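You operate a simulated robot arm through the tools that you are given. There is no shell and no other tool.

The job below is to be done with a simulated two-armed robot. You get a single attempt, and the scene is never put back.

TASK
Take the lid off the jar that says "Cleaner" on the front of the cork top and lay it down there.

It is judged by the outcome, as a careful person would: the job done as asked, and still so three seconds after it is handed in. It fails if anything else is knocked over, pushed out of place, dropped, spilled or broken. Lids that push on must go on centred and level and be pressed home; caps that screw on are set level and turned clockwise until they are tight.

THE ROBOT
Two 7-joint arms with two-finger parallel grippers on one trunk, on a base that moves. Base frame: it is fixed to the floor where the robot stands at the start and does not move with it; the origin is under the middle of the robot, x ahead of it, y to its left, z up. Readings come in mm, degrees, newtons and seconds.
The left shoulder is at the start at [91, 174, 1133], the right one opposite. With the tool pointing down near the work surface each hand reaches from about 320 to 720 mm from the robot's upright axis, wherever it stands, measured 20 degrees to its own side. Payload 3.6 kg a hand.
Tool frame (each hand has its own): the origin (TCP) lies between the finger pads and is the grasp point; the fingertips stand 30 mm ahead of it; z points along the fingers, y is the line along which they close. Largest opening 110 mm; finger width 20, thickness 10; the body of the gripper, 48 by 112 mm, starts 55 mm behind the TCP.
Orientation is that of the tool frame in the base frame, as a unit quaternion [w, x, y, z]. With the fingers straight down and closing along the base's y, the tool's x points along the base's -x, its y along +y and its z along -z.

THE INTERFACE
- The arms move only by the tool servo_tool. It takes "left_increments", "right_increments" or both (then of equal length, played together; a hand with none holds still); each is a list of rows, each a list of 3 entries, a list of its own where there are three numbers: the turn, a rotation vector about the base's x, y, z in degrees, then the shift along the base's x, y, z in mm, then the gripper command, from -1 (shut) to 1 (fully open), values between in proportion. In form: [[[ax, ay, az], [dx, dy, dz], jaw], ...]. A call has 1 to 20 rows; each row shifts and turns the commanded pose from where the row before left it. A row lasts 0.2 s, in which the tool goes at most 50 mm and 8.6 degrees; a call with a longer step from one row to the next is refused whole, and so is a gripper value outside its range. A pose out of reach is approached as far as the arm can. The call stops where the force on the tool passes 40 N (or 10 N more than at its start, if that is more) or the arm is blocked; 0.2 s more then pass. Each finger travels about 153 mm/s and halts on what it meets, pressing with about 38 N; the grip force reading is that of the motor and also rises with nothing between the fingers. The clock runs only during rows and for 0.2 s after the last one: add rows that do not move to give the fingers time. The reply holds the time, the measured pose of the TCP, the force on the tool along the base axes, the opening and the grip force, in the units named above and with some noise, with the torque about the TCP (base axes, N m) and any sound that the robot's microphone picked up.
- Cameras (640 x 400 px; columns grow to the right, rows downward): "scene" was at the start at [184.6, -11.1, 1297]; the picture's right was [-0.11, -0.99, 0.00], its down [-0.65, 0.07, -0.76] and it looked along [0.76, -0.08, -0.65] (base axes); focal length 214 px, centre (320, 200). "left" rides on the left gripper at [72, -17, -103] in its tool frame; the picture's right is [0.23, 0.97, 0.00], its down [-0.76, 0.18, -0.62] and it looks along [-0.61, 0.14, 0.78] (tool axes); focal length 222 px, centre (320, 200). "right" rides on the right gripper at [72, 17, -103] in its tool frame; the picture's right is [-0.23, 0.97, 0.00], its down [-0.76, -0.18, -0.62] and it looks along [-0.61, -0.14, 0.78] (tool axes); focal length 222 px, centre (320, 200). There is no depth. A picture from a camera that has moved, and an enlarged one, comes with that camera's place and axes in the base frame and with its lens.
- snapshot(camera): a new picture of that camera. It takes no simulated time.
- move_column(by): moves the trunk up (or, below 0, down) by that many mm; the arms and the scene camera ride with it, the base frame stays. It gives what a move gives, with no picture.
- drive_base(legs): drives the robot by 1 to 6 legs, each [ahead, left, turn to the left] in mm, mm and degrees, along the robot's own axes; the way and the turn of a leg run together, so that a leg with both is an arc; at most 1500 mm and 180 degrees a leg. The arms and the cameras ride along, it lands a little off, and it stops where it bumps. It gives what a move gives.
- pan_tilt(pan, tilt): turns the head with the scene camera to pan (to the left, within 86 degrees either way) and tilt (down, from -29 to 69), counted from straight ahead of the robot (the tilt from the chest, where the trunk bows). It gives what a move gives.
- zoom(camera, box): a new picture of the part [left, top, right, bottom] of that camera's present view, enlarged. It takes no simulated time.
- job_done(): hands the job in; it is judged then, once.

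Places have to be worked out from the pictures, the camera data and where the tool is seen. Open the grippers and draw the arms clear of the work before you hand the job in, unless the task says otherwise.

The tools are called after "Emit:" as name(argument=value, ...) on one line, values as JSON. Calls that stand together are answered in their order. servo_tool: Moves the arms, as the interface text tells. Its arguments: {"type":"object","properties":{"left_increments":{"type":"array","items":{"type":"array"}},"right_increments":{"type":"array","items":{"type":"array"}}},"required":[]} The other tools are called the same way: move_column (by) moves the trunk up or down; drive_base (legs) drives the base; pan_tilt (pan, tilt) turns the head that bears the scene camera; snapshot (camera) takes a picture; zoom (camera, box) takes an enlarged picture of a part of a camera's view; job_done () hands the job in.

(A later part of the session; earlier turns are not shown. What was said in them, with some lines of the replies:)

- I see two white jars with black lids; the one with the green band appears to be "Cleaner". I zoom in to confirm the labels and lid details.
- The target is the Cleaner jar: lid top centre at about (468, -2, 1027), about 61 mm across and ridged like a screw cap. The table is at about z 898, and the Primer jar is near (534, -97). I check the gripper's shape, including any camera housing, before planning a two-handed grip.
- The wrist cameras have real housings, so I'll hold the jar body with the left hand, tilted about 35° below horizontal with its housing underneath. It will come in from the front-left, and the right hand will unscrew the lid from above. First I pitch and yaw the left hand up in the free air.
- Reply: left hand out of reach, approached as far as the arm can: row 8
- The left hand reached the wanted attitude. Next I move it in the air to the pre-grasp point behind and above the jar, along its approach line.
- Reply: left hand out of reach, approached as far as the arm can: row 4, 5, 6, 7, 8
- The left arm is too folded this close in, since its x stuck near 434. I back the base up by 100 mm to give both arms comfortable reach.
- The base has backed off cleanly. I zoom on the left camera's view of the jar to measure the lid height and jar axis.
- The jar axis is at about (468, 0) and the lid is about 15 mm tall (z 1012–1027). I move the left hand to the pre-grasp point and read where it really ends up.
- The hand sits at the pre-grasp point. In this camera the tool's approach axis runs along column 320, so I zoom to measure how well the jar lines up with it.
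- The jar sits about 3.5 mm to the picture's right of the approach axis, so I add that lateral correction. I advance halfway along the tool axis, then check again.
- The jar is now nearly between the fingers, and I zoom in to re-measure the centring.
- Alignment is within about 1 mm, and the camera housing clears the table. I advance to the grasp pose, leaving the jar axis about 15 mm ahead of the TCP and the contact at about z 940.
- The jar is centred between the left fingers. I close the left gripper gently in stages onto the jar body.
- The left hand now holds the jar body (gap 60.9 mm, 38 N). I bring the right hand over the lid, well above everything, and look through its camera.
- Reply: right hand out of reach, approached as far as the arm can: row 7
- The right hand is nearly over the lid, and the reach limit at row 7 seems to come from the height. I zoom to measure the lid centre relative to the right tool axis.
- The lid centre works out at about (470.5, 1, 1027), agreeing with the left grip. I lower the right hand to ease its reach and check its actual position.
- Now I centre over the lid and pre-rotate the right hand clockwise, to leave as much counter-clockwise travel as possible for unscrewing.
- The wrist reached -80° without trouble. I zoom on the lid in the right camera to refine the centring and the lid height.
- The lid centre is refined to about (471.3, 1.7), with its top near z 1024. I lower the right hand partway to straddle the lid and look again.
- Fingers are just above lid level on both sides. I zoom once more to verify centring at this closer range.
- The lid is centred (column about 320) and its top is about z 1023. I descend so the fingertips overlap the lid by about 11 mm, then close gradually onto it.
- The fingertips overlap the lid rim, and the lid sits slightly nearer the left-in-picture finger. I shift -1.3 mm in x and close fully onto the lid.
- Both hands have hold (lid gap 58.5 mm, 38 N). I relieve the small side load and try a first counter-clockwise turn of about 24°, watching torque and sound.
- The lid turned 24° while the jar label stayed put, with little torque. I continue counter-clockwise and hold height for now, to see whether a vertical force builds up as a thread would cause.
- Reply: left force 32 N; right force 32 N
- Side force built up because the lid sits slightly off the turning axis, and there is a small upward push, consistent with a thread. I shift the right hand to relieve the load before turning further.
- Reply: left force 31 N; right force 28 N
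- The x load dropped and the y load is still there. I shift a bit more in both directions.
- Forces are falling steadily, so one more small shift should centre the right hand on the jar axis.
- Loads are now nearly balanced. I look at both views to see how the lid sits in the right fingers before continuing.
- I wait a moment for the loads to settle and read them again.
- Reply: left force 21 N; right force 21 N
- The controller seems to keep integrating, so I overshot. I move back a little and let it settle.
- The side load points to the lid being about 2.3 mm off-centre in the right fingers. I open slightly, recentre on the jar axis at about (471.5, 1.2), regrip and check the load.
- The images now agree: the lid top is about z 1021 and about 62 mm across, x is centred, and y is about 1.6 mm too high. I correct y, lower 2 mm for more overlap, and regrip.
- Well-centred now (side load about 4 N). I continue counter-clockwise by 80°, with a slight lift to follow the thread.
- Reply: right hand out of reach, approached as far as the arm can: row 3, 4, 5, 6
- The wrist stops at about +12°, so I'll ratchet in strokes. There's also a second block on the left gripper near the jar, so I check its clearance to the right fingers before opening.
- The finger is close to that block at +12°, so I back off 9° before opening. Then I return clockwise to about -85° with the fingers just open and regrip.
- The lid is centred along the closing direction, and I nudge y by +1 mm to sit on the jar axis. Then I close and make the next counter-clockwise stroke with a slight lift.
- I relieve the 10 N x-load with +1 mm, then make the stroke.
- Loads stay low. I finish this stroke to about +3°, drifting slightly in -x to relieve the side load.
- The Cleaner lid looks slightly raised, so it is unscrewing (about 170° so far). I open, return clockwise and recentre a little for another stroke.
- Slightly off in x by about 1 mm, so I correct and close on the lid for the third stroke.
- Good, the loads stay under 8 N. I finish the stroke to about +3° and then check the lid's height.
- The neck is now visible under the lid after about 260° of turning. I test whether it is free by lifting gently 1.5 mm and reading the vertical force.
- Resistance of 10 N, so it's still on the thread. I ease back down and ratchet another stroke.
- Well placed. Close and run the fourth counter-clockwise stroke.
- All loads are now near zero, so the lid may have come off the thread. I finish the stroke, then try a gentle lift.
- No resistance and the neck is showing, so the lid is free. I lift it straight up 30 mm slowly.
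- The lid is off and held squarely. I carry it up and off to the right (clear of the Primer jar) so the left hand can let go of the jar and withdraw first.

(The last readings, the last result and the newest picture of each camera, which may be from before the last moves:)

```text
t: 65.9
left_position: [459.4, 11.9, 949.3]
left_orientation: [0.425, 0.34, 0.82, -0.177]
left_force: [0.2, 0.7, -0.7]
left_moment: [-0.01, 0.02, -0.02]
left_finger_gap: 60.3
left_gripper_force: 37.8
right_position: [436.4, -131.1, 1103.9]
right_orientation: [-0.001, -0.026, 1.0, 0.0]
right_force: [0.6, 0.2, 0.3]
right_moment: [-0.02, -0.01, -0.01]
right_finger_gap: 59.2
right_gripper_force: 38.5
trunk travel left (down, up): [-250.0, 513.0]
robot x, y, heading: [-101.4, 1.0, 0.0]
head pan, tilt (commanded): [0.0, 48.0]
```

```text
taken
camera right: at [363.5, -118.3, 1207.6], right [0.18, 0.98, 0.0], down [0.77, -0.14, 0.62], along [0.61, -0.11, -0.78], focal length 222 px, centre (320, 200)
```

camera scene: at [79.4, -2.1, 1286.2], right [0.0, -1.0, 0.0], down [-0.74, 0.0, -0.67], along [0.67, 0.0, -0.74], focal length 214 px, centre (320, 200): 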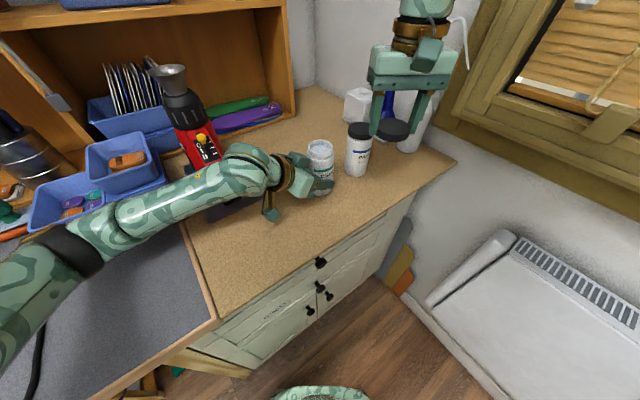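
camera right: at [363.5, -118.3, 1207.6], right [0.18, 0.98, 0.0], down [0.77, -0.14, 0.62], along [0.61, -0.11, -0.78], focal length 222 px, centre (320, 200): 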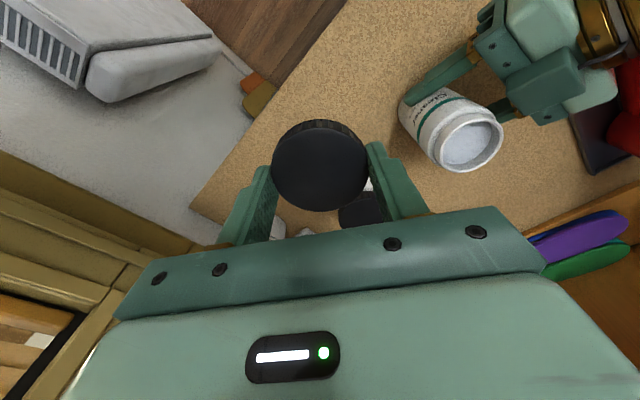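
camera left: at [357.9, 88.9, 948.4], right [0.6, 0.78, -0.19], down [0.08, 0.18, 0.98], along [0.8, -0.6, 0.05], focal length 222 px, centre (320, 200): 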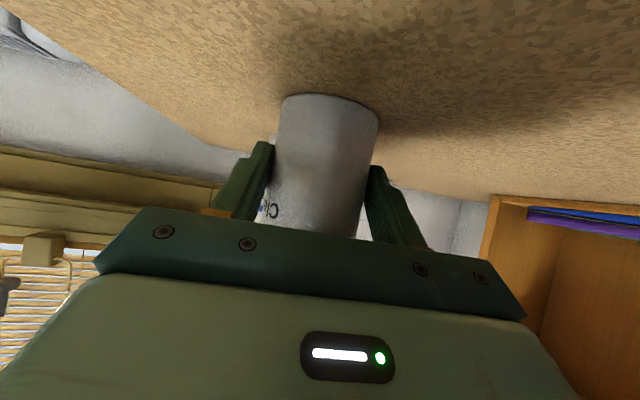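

The lid is clear. Before letting go, I check that the open jar stands flat on the cork and upright.

Emit:
zoom(camera="left", box=[220, 60, 440, 240])

Emit:
zoom(camera="scene", box=[270, 110, 410, 220])

Emit:
zoom(camera="right", box=[360, 40, 560, 200])

```text
2.22 times, centred on (330, 150) of left
camera zoom: at [358.0, 88.9, 948.3], right [0.6, 0.78, -0.19], down [0.08, 0.18, 0.98], along [0.8, -0.6, 0.05], focal length 494 px, centre (298, 311)
```

zoom: 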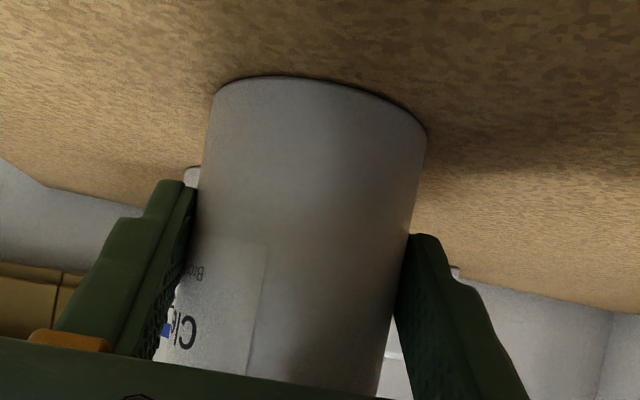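

```text
3.64 times, centred on (340, 165) of scene
camera zoom: at [79.4, -2.1, 1286.2], right [0.0, -1.0, 0.0], down [-0.74, 0.0, -0.67], along [0.67, 0.0, -0.74], focal length 780 px, centre (247, 327)
```

zoom: 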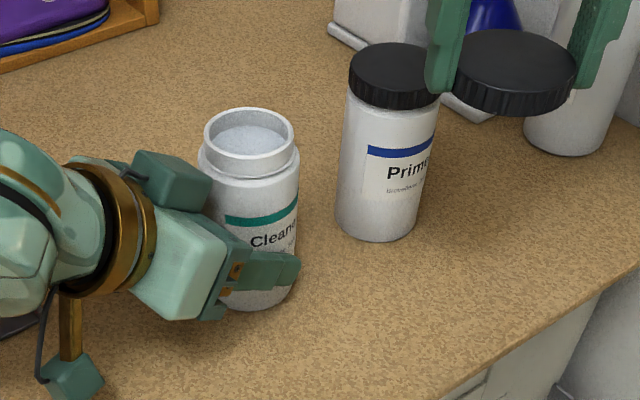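

```text
2.50 times, centred on (460, 120) of right
camera zoom: at [363.5, -118.3, 1207.6], right [0.18, 0.98, 0.0], down [0.77, -0.14, 0.62], along [0.61, -0.11, -0.78], focal length 555 px, centre (-30, 400)
```

zoom: 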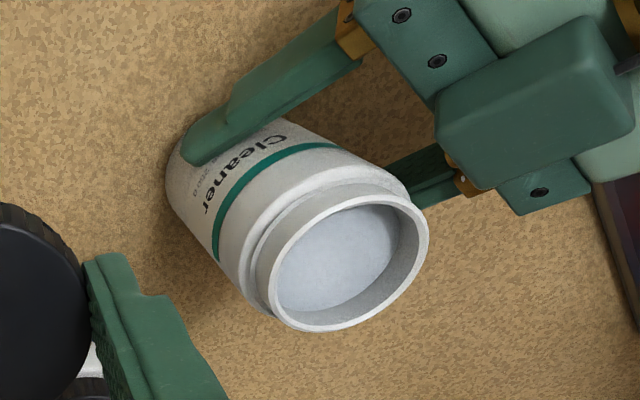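

The jar looks flat on the cork and upright. I open the left fingers gradually, staying in place.

Emit:
servo_tool(left_increments=[[[0, 0, 0], [0, 0, 0], 0.11], [[0, 0, 0], [0, 0, 0], 0.14], [[0, 0, 0], [0, 0, 0], 0.18], [[0, 0, 0], [0, 0, 0], 0.25], [[0, 0, 0], [0, 0, 0], 0.4], [[0, 0, 0], [0, 0, 0], 0.6], [[0, 0, 0], [0, 0, 0], 0.6]])

Emit:
zoom(camera="left", box=[200, 60, 440, 240])

Emit:
zoom(camera="scene", box=[270, 110, 410, 220])

```text
t: 67.5
left_position: [460.3, 12.9, 949.7]
left_orientation: [0.425, 0.34, 0.82, -0.178]
left_force: [-0.3, -1.5, 0.7]
left_moment: [0.01, -0.03, -0.01]
left_finger_gap: 88.0
left_gripper_force: 0.1
right_position: [436.9, -131.4, 1105.6]
right_orientation: [-0.001, -0.026, 1.0, 0.001]
right_force: [0.0, 0.0, 0.2]
right_moment: [-0.02, -0.02, 0.02]
right_finger_gap: 59.4
right_gripper_force: 38.1
trunk travel left (down, up): [-250.0, 513.0]
robot x, y, heading: [-96.0, 3.4, 0.1]
head pan, tilt (commanded): [0.0, 48.0]
```

```text
2.22 times, centred on (320, 150) of left
camera zoom: at [358.0, 89.0, 948.3], right [0.6, 0.78, -0.19], down [0.08, 0.18, 0.98], along [0.8, -0.6, 0.05], focal length 494 px, centre (320, 311)
```

zoom: 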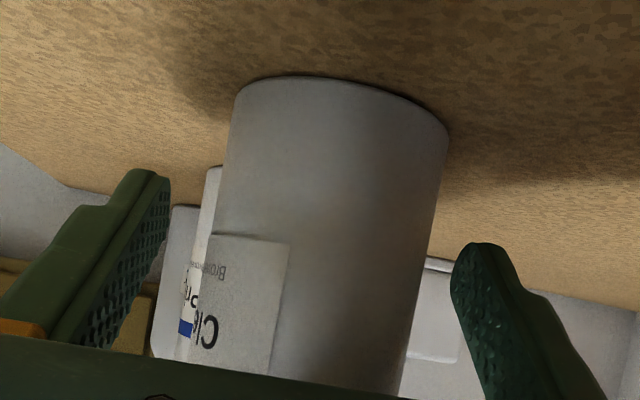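

```text
3.64 times, centred on (340, 165) of scene
camera zoom: at [79.3, -2.1, 1286.2], right [0.0, -1.0, 0.0], down [-0.74, 0.0, -0.67], along [0.67, 0.0, -0.74], focal length 780 px, centre (247, 327)
```

zoom: 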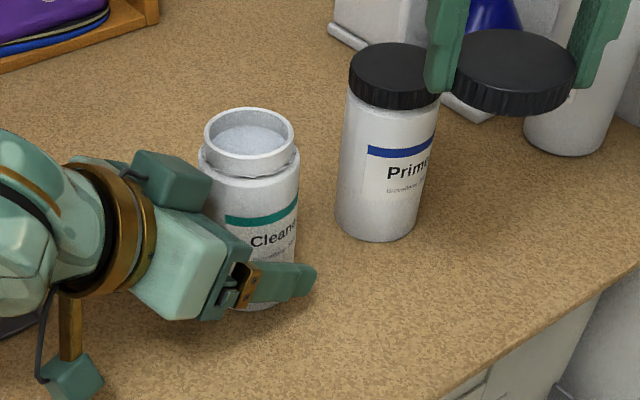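

The jar stayed put. I withdraw the left hand straight back along its approach line.

Emit:
servo_tool(left_increments=[[[0, 0, 0], [-4, 4, 4], 0.6], [[0, 0, 0], [-8, 8, 7.9], 0.6], [[0, 0, 0], [-8, 8, 7.9], 0.6], [[0, 0, 0], [-8, 8, 7.9], 0.6], [[0, 0, 0], [-8, 8, 7.9], 0.6], [[0, 0, 0], [-8, 8, 7.9], 0.6], [[0, 0, 0], [-8, 8, 7.9], 0.6], [[0, 0, 0], [-8, 8, 7.9], 0.6], [[0, 0, 0], [-8, 8, 7.9], 0.6], [[0, 0, 0], [0, 0, 0], 0.6]])

Emit:
snapshot(camera="scene")

Emit:
snapshot(camera="left")

```text
t: 69.7
left_position: [393.3, 79.8, 1015.5]
left_orientation: [0.425, 0.34, 0.82, -0.178]
left_force: [-0.1, 0.3, 0.1]
left_moment: [-0.01, 0.0, 0.01]
left_finger_gap: 87.8
left_gripper_force: 0.1
right_position: [437.4, -131.5, 1104.7]
right_orientation: [-0.001, -0.026, 1.0, 0.0]
right_force: [-0.7, -0.2, -0.1]
right_moment: [-0.01, 0.04, 0.0]
right_finger_gap: 59.4
right_gripper_force: 37.9
trunk travel left (down, up): [-250.0, 513.0]
robot x, y, heading: [-100.1, -1.9, -0.1]
head pan, tilt (commanded): [0.0, 48.0]
```

```text
taken
camera scene: at [79.4, -2.2, 1286.2], right [0.0, -1.0, 0.0], down [-0.74, 0.0, -0.67], along [0.67, 0.0, -0.74], focal length 214 px, centre (320, 200)
```

scene: 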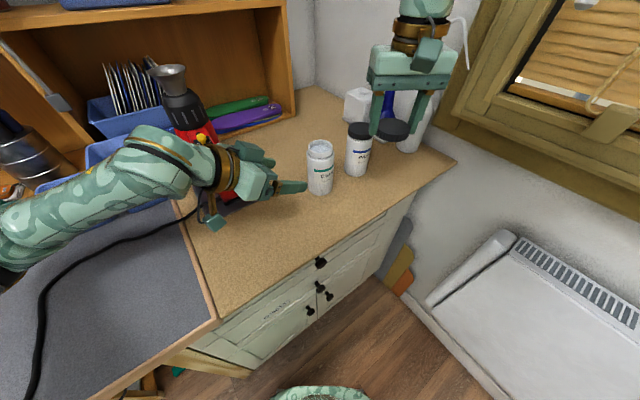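

```text
taken
camera left: at [290.3, 156.9, 1015.9], right [0.6, 0.78, -0.19], down [0.08, 0.18, 0.98], along [0.8, -0.6, 0.05], focal length 222 px, centre (320, 200)
```

left: 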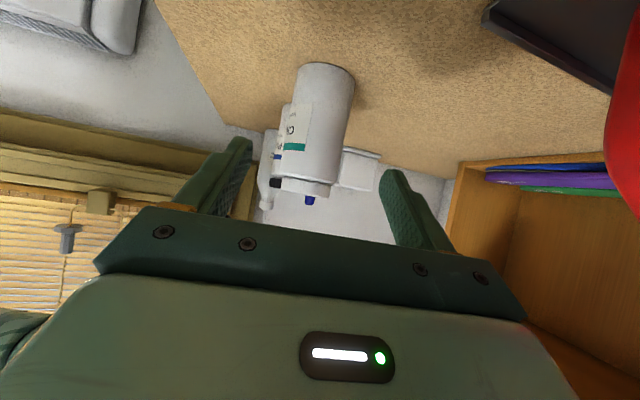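

Jar stands free and untouched. I lift the left hand up and away to the left, out of the work area.

Emit:
servo_tool(left_increments=[[[0, 0, 0], [-2, 2, 20], 0.6], [[0, 0, 0], [-2, 2, 26], 0.6], [[0, 0, 0], [-2, 2, 26], 0.6], [[0, 0, 0], [-2, 2, 26], 0.6], [[0, 0, 0], [-4, 6, 26], 0.6], [[0, 0, 0], [-8, 14, 14], 0.6], [[0, 0, 0], [-10, 20, 4], 0.6], [[0, 0, 0], [-10, 20, 0], 0.6], [[0, 0, 0], [-10, 14, 0], 0.6], [[0, 0, 0], [0, 0, 0], 0.6]])

Emit:
snapshot(camera="scene")

```text
t: 71.9
left_position: [341.3, 161.6, 1156.1]
left_orientation: [0.426, 0.339, 0.82, -0.178]
left_force: [0.3, -0.2, 0.7]
left_moment: [0.01, -0.02, 0.01]
left_finger_gap: 87.9
left_gripper_force: 0.1
right_position: [435.9, -131.0, 1104.1]
right_orientation: [-0.001, -0.026, 1.0, 0.001]
right_force: [0.3, 1.1, 0.4]
right_moment: [-0.03, -0.02, -0.02]
right_finger_gap: 59.2
right_gripper_force: 38.1
trunk travel left (down, up): [-250.0, 513.0]
robot x, y, heading: [-101.4, 2.4, -0.3]
head pan, tilt (commanded): [0.0, 48.0]
```

```text
taken
camera scene: at [79.4, -2.2, 1286.2], right [0.0, -1.0, 0.0], down [-0.74, 0.0, -0.67], along [0.67, 0.0, -0.74], focal length 214 px, centre (320, 200)
```

scene: 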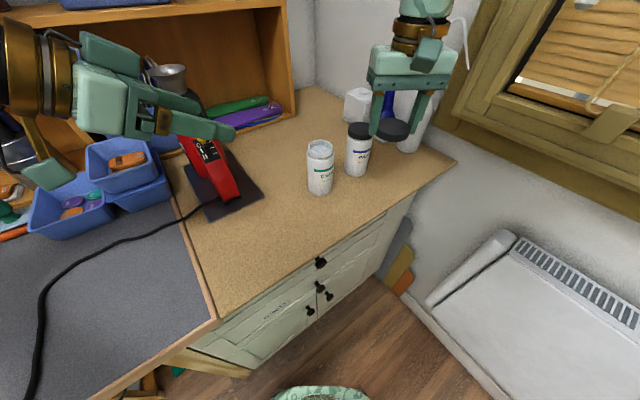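

I shift the left hand a bit further left. At the same time I carry the lid over a free spot near the front edge, about (350, 15), well away from both jars.

Emit:
servo_tool(left_increments=[[[0, 0, 0], [-1, 8, 2], 0.6], [[0, 0, 0], [-2, 14, 2], 0.6], [[0, 0, 0], [-2, 14, 2], 0.6], [[0, 0, 0], [-1, 14, 2], 0.6], [[0, 0, 0], [0, 0, 0], 0.6], [[0, 0, 0], [0, 0, 0], 0.6], [[0, 0, 0], [0, 0, 0], 0.6], [[0, 0, 0], [0, 0, 0], 0.6], [[0, 0, 0], [0, 0, 0], 0.6], [[0, 0, 0], [0, 0, 0], 0.6], [[0, 0, 0], [0, 0, 0], 0.6]], right_increments=[[[0, 0, 0], [-6, 6, 0], -0.5], [[0, 0, 0], [-10, 14, 0], -0.5], [[0, 0, 0], [-10, 18, 0], -0.5], [[0, 0, 0], [-10, 18, 0], -0.5], [[0, 0, 0], [-10, 18, 0], -0.5], [[0, 0, 0], [-10, 18, 0], -0.5], [[0, 0, 0], [-10, 18, 0], -0.5], [[0, 0, 0], [-10, 18, 0], -0.5], [[0, 0, 0], [-8, 12, 0], -0.5], [[0, 0, 0], [-2, 6, 0], -0.5], [[0, 0, 0], [0, 0, 0], -0.5]])

Emit:
snapshot(camera="scene")

Emit:
snapshot(camera="right")

```text
t: 74.3
left_position: [334.8, 211.3, 1165.4]
left_orientation: [0.426, 0.339, 0.82, -0.177]
left_force: [-0.2, -0.5, 0.4]
left_moment: [-0.01, 0.01, 0.05]
left_finger_gap: 87.8
left_gripper_force: 0.1
right_position: [349.5, 15.1, 1105.2]
right_orientation: [0.0, -0.026, 1.0, 0.0]
right_force: [0.2, -0.9, -0.3]
right_moment: [-0.01, -0.03, 0.0]
right_finger_gap: 59.2
right_gripper_force: 37.9
trunk travel left (down, up): [-250.0, 513.0]
robot x, y, heading: [-101.8, 0.9, -0.1]
head pan, tilt (commanded): [0.0, 48.0]
```

```text
taken
camera scene: at [79.1, -2.0, 1286.3], right [0.0, -1.0, 0.0], down [-0.74, 0.0, -0.67], along [0.67, 0.0, -0.74], focal length 214 px, centre (320, 200)
```

scene: 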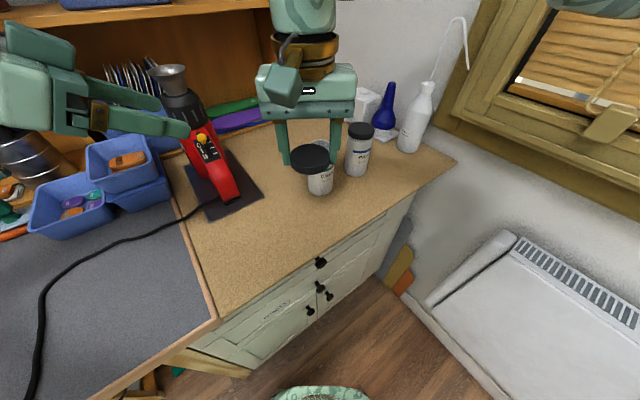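

```text
taken
camera right: at [276.9, 28.4, 1207.8], right [0.18, 0.98, 0.0], down [0.77, -0.14, 0.62], along [0.61, -0.11, -0.78], focal length 222 px, centre (320, 200)
```

right: 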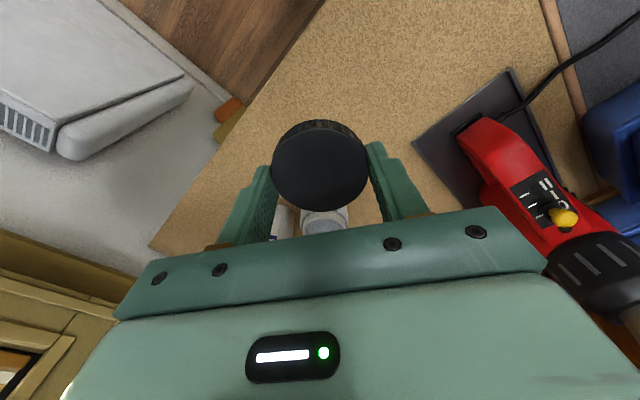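

The drop point lies on bare cork about 65 mm inside the front edge. I lower the lid to about 15 mm above the surface.

Emit:
servo_tool(right_increments=[[[0, 0, 0], [0, 0, -8], -0.5], [[0, 0, 0], [0, 0, -16], -0.5], [[0, 0, 0], [0, 0, -16], -0.5], [[0, 0, 0], [0, 0, -16], -0.5], [[0, 0, 0], [0, 0, -16], -0.5], [[0, 0, 0], [0, 0, -16], -0.5], [[0, 0, 0], [0, 0, -16], -0.5], [[0, 0, 0], [0, 0, -16], -0.5], [[0, 0, 0], [0, 0, -16], -0.5], [[0, 0, 0], [0, 0, -12], -0.5], [[0, 0, 0], [0, 0, -6], -0.5], [[0, 0, 0], [0, 0, 0], -0.5]])

Emit:
snapshot(camera="scene")

Emit:
snapshot(camera="right")

```text
t: 76.9
left_position: [336.2, 212.8, 1165.3]
left_orientation: [0.426, 0.339, 0.82, -0.178]
left_force: [0.0, 0.3, 0.1]
left_moment: [0.01, 0.03, 0.02]
left_finger_gap: 87.9
left_gripper_force: 0.0
right_position: [350.2, 15.7, 950.6]
right_orientation: [-0.001, -0.026, 1.0, 0.0]
right_force: [-0.5, 0.5, 0.2]
right_moment: [0.02, -0.02, 0.01]
right_finger_gap: 59.4
right_gripper_force: 37.8
trunk travel left (down, up): [-250.0, 513.0]
robot x, y, heading: [-101.0, 2.8, -0.1]
head pan, tilt (commanded): [0.0, 48.0]
```

```text
taken
camera scene: at [79.1, -1.9, 1286.3], right [0.0, -1.0, 0.0], down [-0.74, 0.0, -0.67], along [0.67, 0.0, -0.74], focal length 214 px, centre (320, 200)
```

scene: 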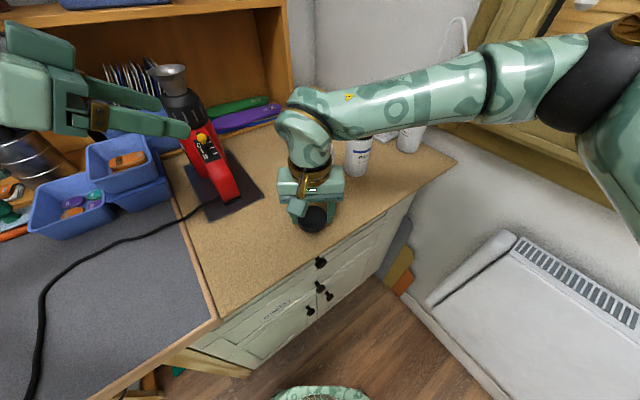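

```text
taken
camera right: at [277.2, 28.7, 1053.5], right [0.18, 0.98, 0.0], down [0.77, -0.14, 0.62], along [0.61, -0.11, -0.78], focal length 222 px, centre (320, 200)
```

right: 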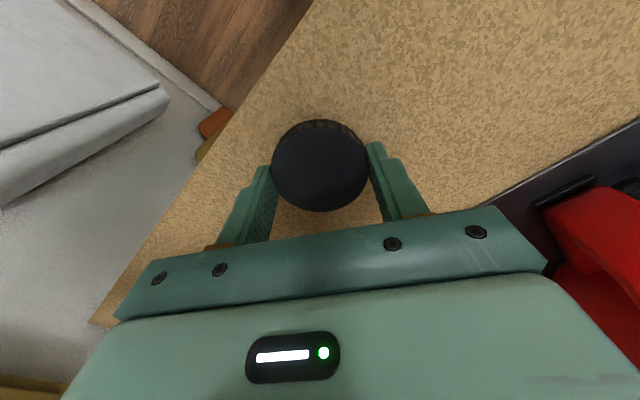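

The lid hangs just above the cork. I lower the last bit in small steps, feeling for contact.

Emit:
servo_tool(right_increments=[[[0, 0, 0], [0, 0, -2], -0.5], [[0, 0, 0], [0, 0, -2], -0.5], [[0, 0, 0], [0, 0, -2], -0.5], [[0, 0, 0], [0, 0, -2], -0.5], [[0, 0, 0], [0, 0, -2], -0.5], [[0, 0, 0], [0, 0, -1], -0.5], [[0, 0, 0], [0, 0, 0], -0.5]])

```text
t: 78.5
left_position: [335.0, 213.7, 1165.1]
left_orientation: [0.426, 0.34, 0.82, -0.178]
left_force: [-0.6, -1.1, -1.2]
left_moment: [0.0, -0.02, -0.01]
left_finger_gap: 88.0
left_gripper_force: 0.0
right_position: [350.3, 16.7, 938.9]
right_orientation: [-0.001, -0.026, 1.0, -0.001]
right_force: [-0.3, 0.1, -0.3]
right_moment: [0.0, 0.01, 0.03]
right_finger_gap: 59.3
right_gripper_force: 37.8
trunk travel left (down, up): [-250.0, 513.0]
robot x, y, heading: [-101.9, -1.7, -0.0]
head pan, tilt (commanded): [0.0, 48.0]
```

No contact yet at z 938.9, so I go on down 3 mm in 1 mm steps.

Emit:
servo_tool(right_increments=[[[0, 0, 0], [0, 0, -1], -0.5], [[0, 0, 0], [0, 0, -1], -0.5], [[0, 0, 0], [0, 0, -1], -0.5], [[0, 0, 0], [0, 0, 0], -0.5]])

Emit:
zoom(camera="scene", box=[250, 150, 390, 270])

```text
t: 79.5
left_position: [336.5, 212.4, 1165.8]
left_orientation: [0.426, 0.339, 0.82, -0.177]
left_force: [-0.1, 0.1, -0.1]
left_moment: [-0.01, -0.04, 0.0]
left_finger_gap: 88.3
left_gripper_force: 0.1
right_position: [349.7, 15.3, 935.8]
right_orientation: [-0.001, -0.026, 1.0, 0.0]
right_force: [-0.4, -0.2, -1.1]
right_moment: [0.01, 0.03, 0.0]
right_finger_gap: 59.3
right_gripper_force: 37.6
trunk travel left (down, up): [-250.0, 513.0]
robot x, y, heading: [-104.3, 0.5, 0.1]
head pan, tilt (commanded): [0.0, 48.0]
```

```text
3.33 times, centred on (320, 210) of scene
camera zoom: at [79.1, -1.9, 1286.3], right [0.0, -1.0, 0.0], down [-0.74, 0.0, -0.67], along [0.67, 0.0, -0.74], focal length 715 px, centre (320, 167)
```

zoom: 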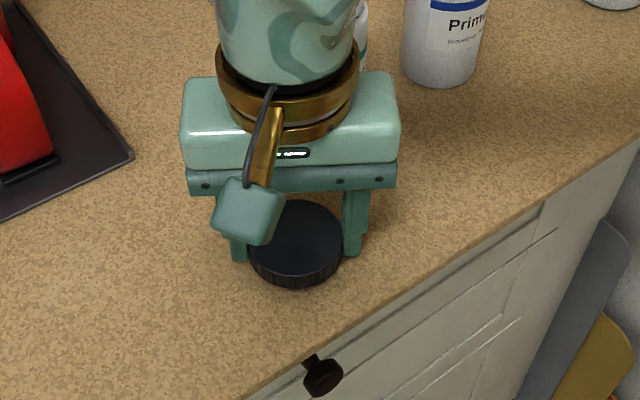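

Still no contact. I continue with 0.7 mm steps.

Emit:
servo_tool(right_increments=[[[0, 0, 0], [0, 0, -0.7], -0.5], [[0, 0, 0], [0, 0, -0.7], -0.5], [[0, 0, 0], [0, 0, -0.7], -0.5], [[0, 0, 0], [0, 0, 0], -0.5]])

```text
t: 80.5
left_position: [335.3, 212.5, 1165.7]
left_orientation: [0.426, 0.339, 0.819, -0.178]
left_force: [-0.1, -0.1, -0.1]
left_moment: [-0.01, -0.02, -0.02]
left_finger_gap: 88.0
left_gripper_force: 0.0
right_position: [350.5, 15.2, 934.2]
right_orientation: [0.0, -0.027, 1.0, 0.0]
right_force: [-0.2, 0.0, 0.4]
right_moment: [-0.01, -0.01, 0.02]
right_finger_gap: 59.5
right_gripper_force: 38.2
trunk travel left (down, up): [-250.0, 513.0]
robot x, y, heading: [-101.8, -0.8, -0.1]
head pan, tilt (commanded): [0.0, 48.0]
```

No contact at 934, so I keep stepping down gently.

Emit:
servo_tool(right_increments=[[[0, 0, 0], [0, 0, -0.7], -0.5], [[0, 0, 0], [0, 0, -0.7], -0.5], [[0, 0, 0], [0, 0, -0.7], -0.5], [[0, 0, 0], [0, 0, 0], -0.5]])

Emit:
zoom(camera="right", box=[220, 80, 420, 230])

```text
t: 81.5
left_position: [335.2, 213.0, 1165.4]
left_orientation: [0.426, 0.339, 0.819, -0.177]
left_force: [-0.5, 0.4, -0.3]
left_moment: [-0.03, 0.02, 0.03]
left_finger_gap: 88.3
left_gripper_force: 0.1
right_position: [351.5, 14.9, 932.2]
right_orientation: [0.0, -0.027, 1.0, 0.0]
right_force: [-0.5, 0.4, -0.9]
right_moment: [0.0, 0.01, -0.02]
right_finger_gap: 59.2
right_gripper_force: 37.9
trunk travel left (down, up): [-250.0, 513.0]
robot x, y, heading: [-98.5, 2.2, -0.6]
head pan, tilt (commanded): [0.0, 48.0]
```

```text
2.67 times, centred on (320, 155) of right
camera zoom: at [276.9, 28.5, 1035.2], right [0.18, 0.98, 0.0], down [0.77, -0.14, 0.62], along [0.61, -0.11, -0.78], focal length 592 px, centre (320, 320)
```

zoom: 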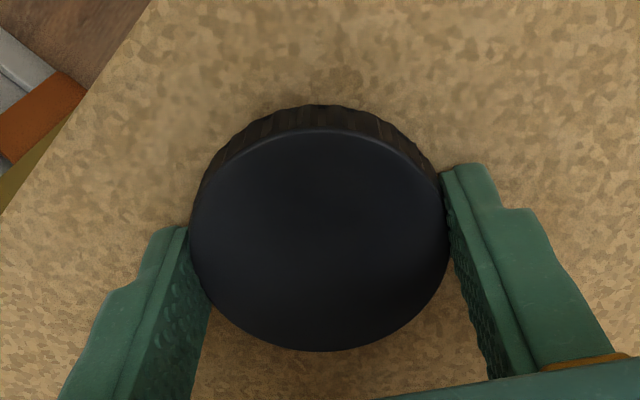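

The shadow shows it is very near the surface. I step down another 2 mm.

Emit:
servo_tool(right_increments=[[[0, 0, 0], [0, 0, -0.6], -0.5], [[0, 0, 0], [0, 0, -0.6], -0.5], [[0, 0, 0], [0, 0, -0.6], -0.5], [[0, 0, 0], [0, 0, 0], -0.5]])

```text
t: 82.5
left_position: [334.8, 212.2, 1165.0]
left_orientation: [0.427, 0.339, 0.819, -0.178]
left_force: [-0.4, -0.1, -0.6]
left_moment: [0.0, -0.02, -0.01]
left_finger_gap: 88.2
left_gripper_force: 0.2
right_position: [350.5, 17.4, 929.0]
right_orientation: [-0.001, -0.026, 1.0, 0.0]
right_force: [0.3, -0.7, -0.4]
right_moment: [0.01, -0.01, 0.03]
right_finger_gap: 59.4
right_gripper_force: 37.7
trunk travel left (down, up): [-250.0, 513.0]
robot x, y, heading: [-98.2, -1.3, -0.1]
head pan, tilt (commanded): [0.0, 48.0]
```

Still free, so I continue in 0.6 mm steps, reading the force.

Emit:
servo_tool(right_increments=[[[0, 0, 0], [0, 0, -0.6], -0.5], [[0, 0, 0], [0, 0, -0.6], -0.5], [[0, 0, 0], [0, 0, 0], -0.5]])

Emit:
zoom(camera="scene", box=[280, 190, 360, 260])

```text
t: 83.3
left_position: [335.5, 212.6, 1165.7]
left_orientation: [0.426, 0.34, 0.82, -0.177]
left_force: [0.3, 0.1, -0.9]
left_moment: [0.01, 0.01, 0.03]
left_finger_gap: 87.9
left_gripper_force: 0.0
right_position: [350.9, 15.5, 930.3]
right_orientation: [0.001, -0.026, 1.0, 0.0]
right_force: [0.4, -1.1, 12.5]
right_moment: [-0.44, 0.03, 0.12]
right_finger_gap: 59.3
right_gripper_force: 37.8
trunk travel left (down, up): [-250.0, 513.0]
robot x, y, heading: [-100.6, -2.1, -0.3]
head pan, tilt (commanded): [0.0, 48.0]
```

```text
5.71 times, centred on (320, 225) of scene
camera zoom: at [78.3, -1.8, 1286.6], right [0.0, -1.0, 0.0], down [-0.74, 0.0, -0.67], along [0.67, 0.0, -0.74], focal length 1226 px, centre (320, 57)
```

zoom: 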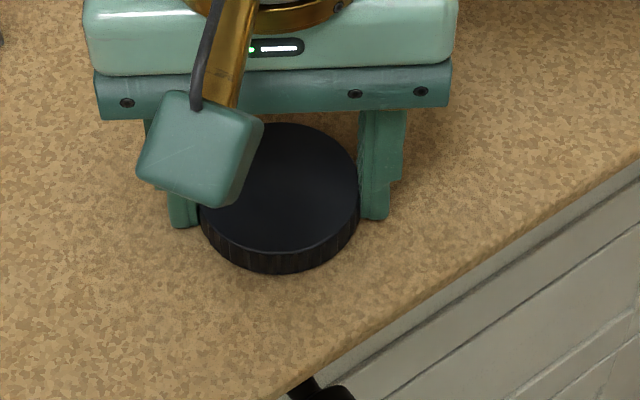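

Contact at 12.5 N: the lid is on the cork. I ease off slightly, then open the right fingers gently.

Emit:
servo_tool(right_increments=[[[0, 0, 0], [0, 0, 0.4], -0.5], [[0, 0, 0], [0, 0, 0], 0.09], [[0, 0, 0], [0, 0, 0], 0.11], [[0, 0, 0], [0, 0, 0], 0.14], [[0, 0, 0], [0, 0, 0], 0.18], [[0, 0, 0], [0, 0, 0], 0.25], [[0, 0, 0], [0, 0, 0], 0.32], [[0, 0, 0], [0, 0, 0], 0.32]])

Emit:
zoom(camera="right", box=[220, 80, 420, 230])

Emit:
zoom(camera="scene", box=[280, 190, 360, 260])

```text
t: 85.1
left_position: [335.6, 211.9, 1166.7]
left_orientation: [0.426, 0.34, 0.819, -0.178]
left_force: [0.1, -1.0, 0.3]
left_moment: [-0.03, 0.01, 0.02]
left_finger_gap: 88.2
left_gripper_force: 0.0
right_position: [349.3, 14.6, 929.9]
right_orientation: [0.001, -0.026, 1.0, 0.0]
right_force: [1.9, -2.7, 18.7]
right_moment: [0.18, -0.01, -0.07]
right_finger_gap: 71.0
right_gripper_force: 0.1
trunk travel left (down, up): [-250.0, 513.0]
robot x, y, heading: [-101.9, 0.8, 0.0]
head pan, tilt (commanded): [0.0, 48.0]
```

```text
2.67 times, centred on (320, 155) of right
camera zoom: at [276.3, 27.7, 1033.2], right [0.18, 0.98, 0.0], down [0.77, -0.14, 0.62], along [0.61, -0.11, -0.78], focal length 592 px, centre (320, 320)
```

zoom: 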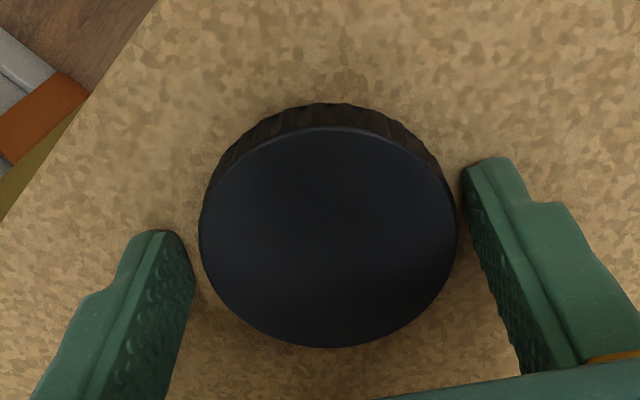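

```text
5.71 times, centred on (320, 225) of scene
camera zoom: at [77.9, -2.7, 1286.5], right [0.0, -1.0, 0.0], down [-0.74, 0.0, -0.67], along [0.67, 0.0, -0.74], focal length 1226 px, centre (320, 57)
```

zoom: 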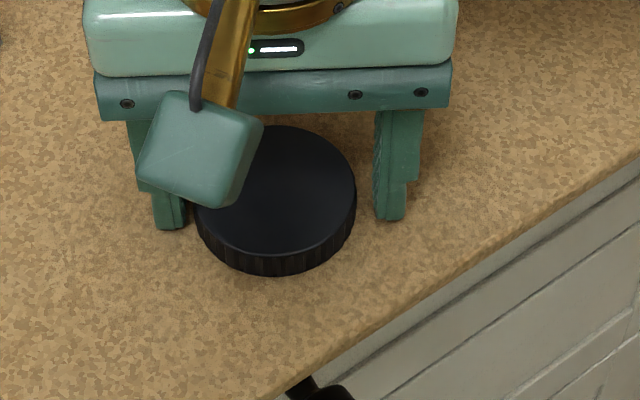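

The fingers are open and the lid rests on the cork, with the fingertips lightly touching the table. I raise straight up, widening slightly once clear.

Emit:
servo_tool(right_increments=[[[0, 0, 0], [0, 0, 1], 0.32], [[0, 0, 0], [0, 0, 1], 0.32], [[0, 0, 0], [0, 0, 1], 0.36], [[0, 0, 0], [0, 0, 2], 0.45], [[0, 0, 0], [0, 0, 4], 0.5], [[0, 0, 0], [0, 0, 8], 0.5], [[0, 0, 0], [0, 0, 12], 0.5], [[0, 0, 0], [0, 0, 16], 0.5], [[0, 0, 0], [0, 0, 0], 0.5]])

Emit:
snapshot(camera="right")

Emit:
zoom(camera="scene", box=[270, 180, 370, 270])

```text
t: 87.1
left_position: [335.3, 212.4, 1165.4]
left_orientation: [0.425, 0.34, 0.82, -0.178]
left_force: [-1.1, -0.4, -0.8]
left_moment: [-0.01, -0.01, -0.01]
left_finger_gap: 88.1
left_gripper_force: 0.0
right_position: [350.1, 15.2, 975.1]
right_orientation: [0.0, -0.027, 1.0, 0.0]
right_force: [-0.5, 0.1, 0.5]
right_moment: [0.02, 0.0, 0.0]
right_finger_gap: 82.4
right_gripper_force: 0.0
trunk travel left (down, up): [-250.0, 513.0]
robot x, y, heading: [-97.5, 4.3, 0.1]
head pan, tilt (commanded): [0.0, 48.0]
```

```text
taken
camera right: at [277.0, 28.5, 1077.7], right [0.18, 0.98, 0.0], down [0.77, -0.14, 0.62], along [0.61, -0.11, -0.78], focal length 222 px, centre (320, 200)
```

right: 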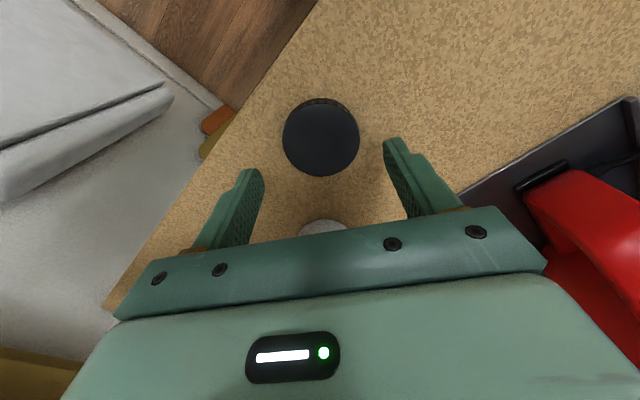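

```text
4.44 times, centred on (320, 225) of scene
camera zoom: at [79.3, -1.9, 1286.2], right [0.0, -1.0, 0.0], down [-0.74, 0.0, -0.67], along [0.67, 0.0, -0.74], focal length 953 px, centre (320, 89)
```

zoom: 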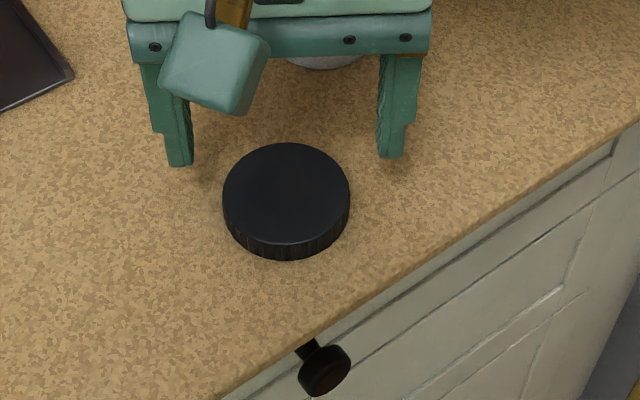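

The lid lies flat on the cork near the front edge. I raise the right hand and draw it back to its side, clear of everything.

Emit:
servo_tool(right_increments=[[[0, 0, 0], [0, 0, 20], 0.5], [[0, 0, 0], [0, 0, 25], 0.5], [[0, 0, 0], [0, 0, 25], 0.5], [[0, 0, 0], [0, 0, 25], 0.5], [[0, 0, 0], [0, 0, 25], 0.5], [[0, 0, 0], [0, -10, 20], 0.5], [[0, 0, 0], [-5, -25, 10], 0.6], [[0, 0, 0], [-5, -30, 5], 0.8], [[0, 0, 0], [-5, -35, 0], 1], [[0, 0, 0], [-5, -35, 0], 1], [[0, 0, 0], [-5, -35, 0], 1], [[0, 0, 0], [-5, -35, 0], 1], [[0, 0, 0], [-5, -25, 0], 1], [[0, 0, 0], [-5, -10, 0], 1], [[0, 0, 0], [0, 0, 0], 1]])

Emit:
snapshot(camera="scene")

```text
t: 90.3
left_position: [336.2, 212.1, 1166.5]
left_orientation: [0.426, 0.34, 0.82, -0.178]
left_force: [0.0, 0.0, 1.3]
left_moment: [-0.03, -0.01, 0.0]
left_finger_gap: 88.1
left_gripper_force: 0.1
right_position: [309.2, -224.4, 1129.7]
right_orientation: [0.0, -0.026, 1.0, 0.001]
right_force: [-0.2, 0.3, 0.0]
right_moment: [0.01, 0.01, 0.01]
right_finger_gap: 110.1
right_gripper_force: 0.1
trunk travel left (down, up): [-250.0, 513.0]
robot x, y, heading: [-97.6, 0.5, -0.1]
head pan, tilt (commanded): [0.0, 48.0]
```

```text
taken
camera scene: at [79.2, -1.9, 1286.3], right [0.0, -1.0, 0.0], down [-0.74, 0.0, -0.67], along [0.67, 0.0, -0.74], focal length 214 px, centre (320, 200)
```

scene: 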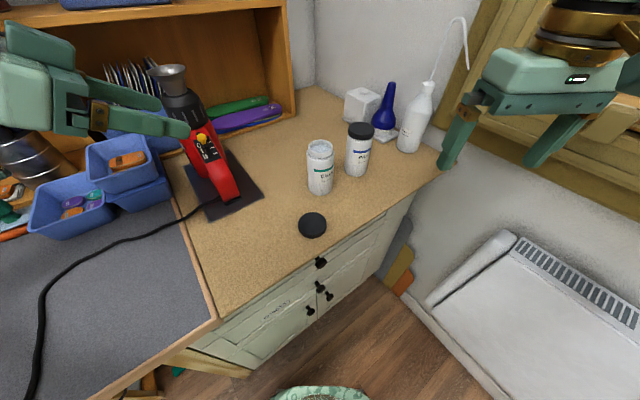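

Everything looks in place. I open the left gripper fully and take a last close look at the jars and lid.

Emit:
servo_tool(left_increments=[[[0, 0, 0], [0, 0, 0], 0.8], [[0, 0, 0], [0, 0, 0], 1], [[0, 0, 0], [0, 0, 0], 1]])

Emit:
zoom(camera="scene", box=[260, 90, 440, 250])

```text
t: 91.1
left_position: [335.2, 211.5, 1165.7]
left_orientation: [0.426, 0.34, 0.819, -0.178]
left_force: [0.3, 0.3, 0.4]
left_moment: [0.02, 0.01, 0.0]
left_finger_gap: 110.0
left_gripper_force: 0.1
right_position: [310.6, -225.7, 1129.5]
right_orientation: [0.0, -0.026, 1.0, 0.0]
right_force: [-0.6, 0.3, 0.1]
right_moment: [0.03, 0.04, -0.01]
right_finger_gap: 110.1
right_gripper_force: 0.1
trunk travel left (down, up): [-250.0, 513.0]
robot x, y, heading: [-100.6, 0.4, -0.0]
head pan, tilt (commanded): [0.0, 48.0]
```

```text
2.50 times, centred on (350, 170) of scene
camera zoom: at [79.1, -2.0, 1286.3], right [0.0, -1.0, 0.0], down [-0.74, 0.0, -0.67], along [0.67, 0.0, -0.74], focal length 536 px, centre (245, 275)
```

zoom: 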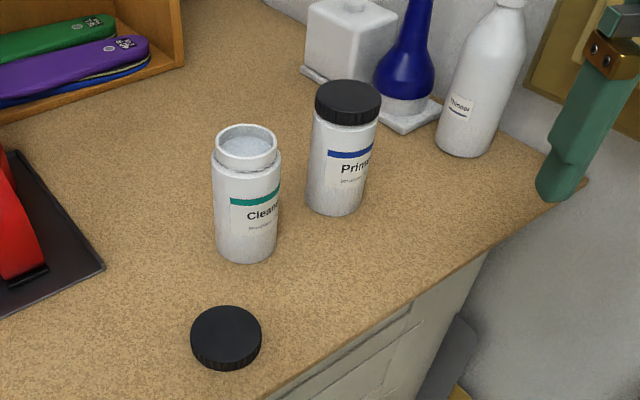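

The Cleaner jar stands open and upright, its lid lies flat on the front of the cork top, and nothing else has moved. Both grippers are open and drawn clear, so I hand the job in.

Emit:
job_done()

```text
The job is handed in.
```

The Cleaner jar is open and standing upright where it was, and its lid is lying flat on the front of the cork top. The job is handed in; I haven't seen a verdict.

- **Lid:** it was a screw cap. The left hand held the jar while the right hand turned the lid counter-clockwise about one full turn in stages, until it lifted off with no resistance. It is about 65 mm in from the front edge, top side up and clear of both jars.
- **Everything else:** in the last picture nothing looked knocked, moved or spilled, including the Primer jar and the bottles behind it. The right fingertips pressed lightly on the cork as I set the lid down, and left no mark I could see.
- **Robot:** I backed the base up about 100 mm so the arms could reach, and it is still there. Both grippers are open and drawn clear of the work.
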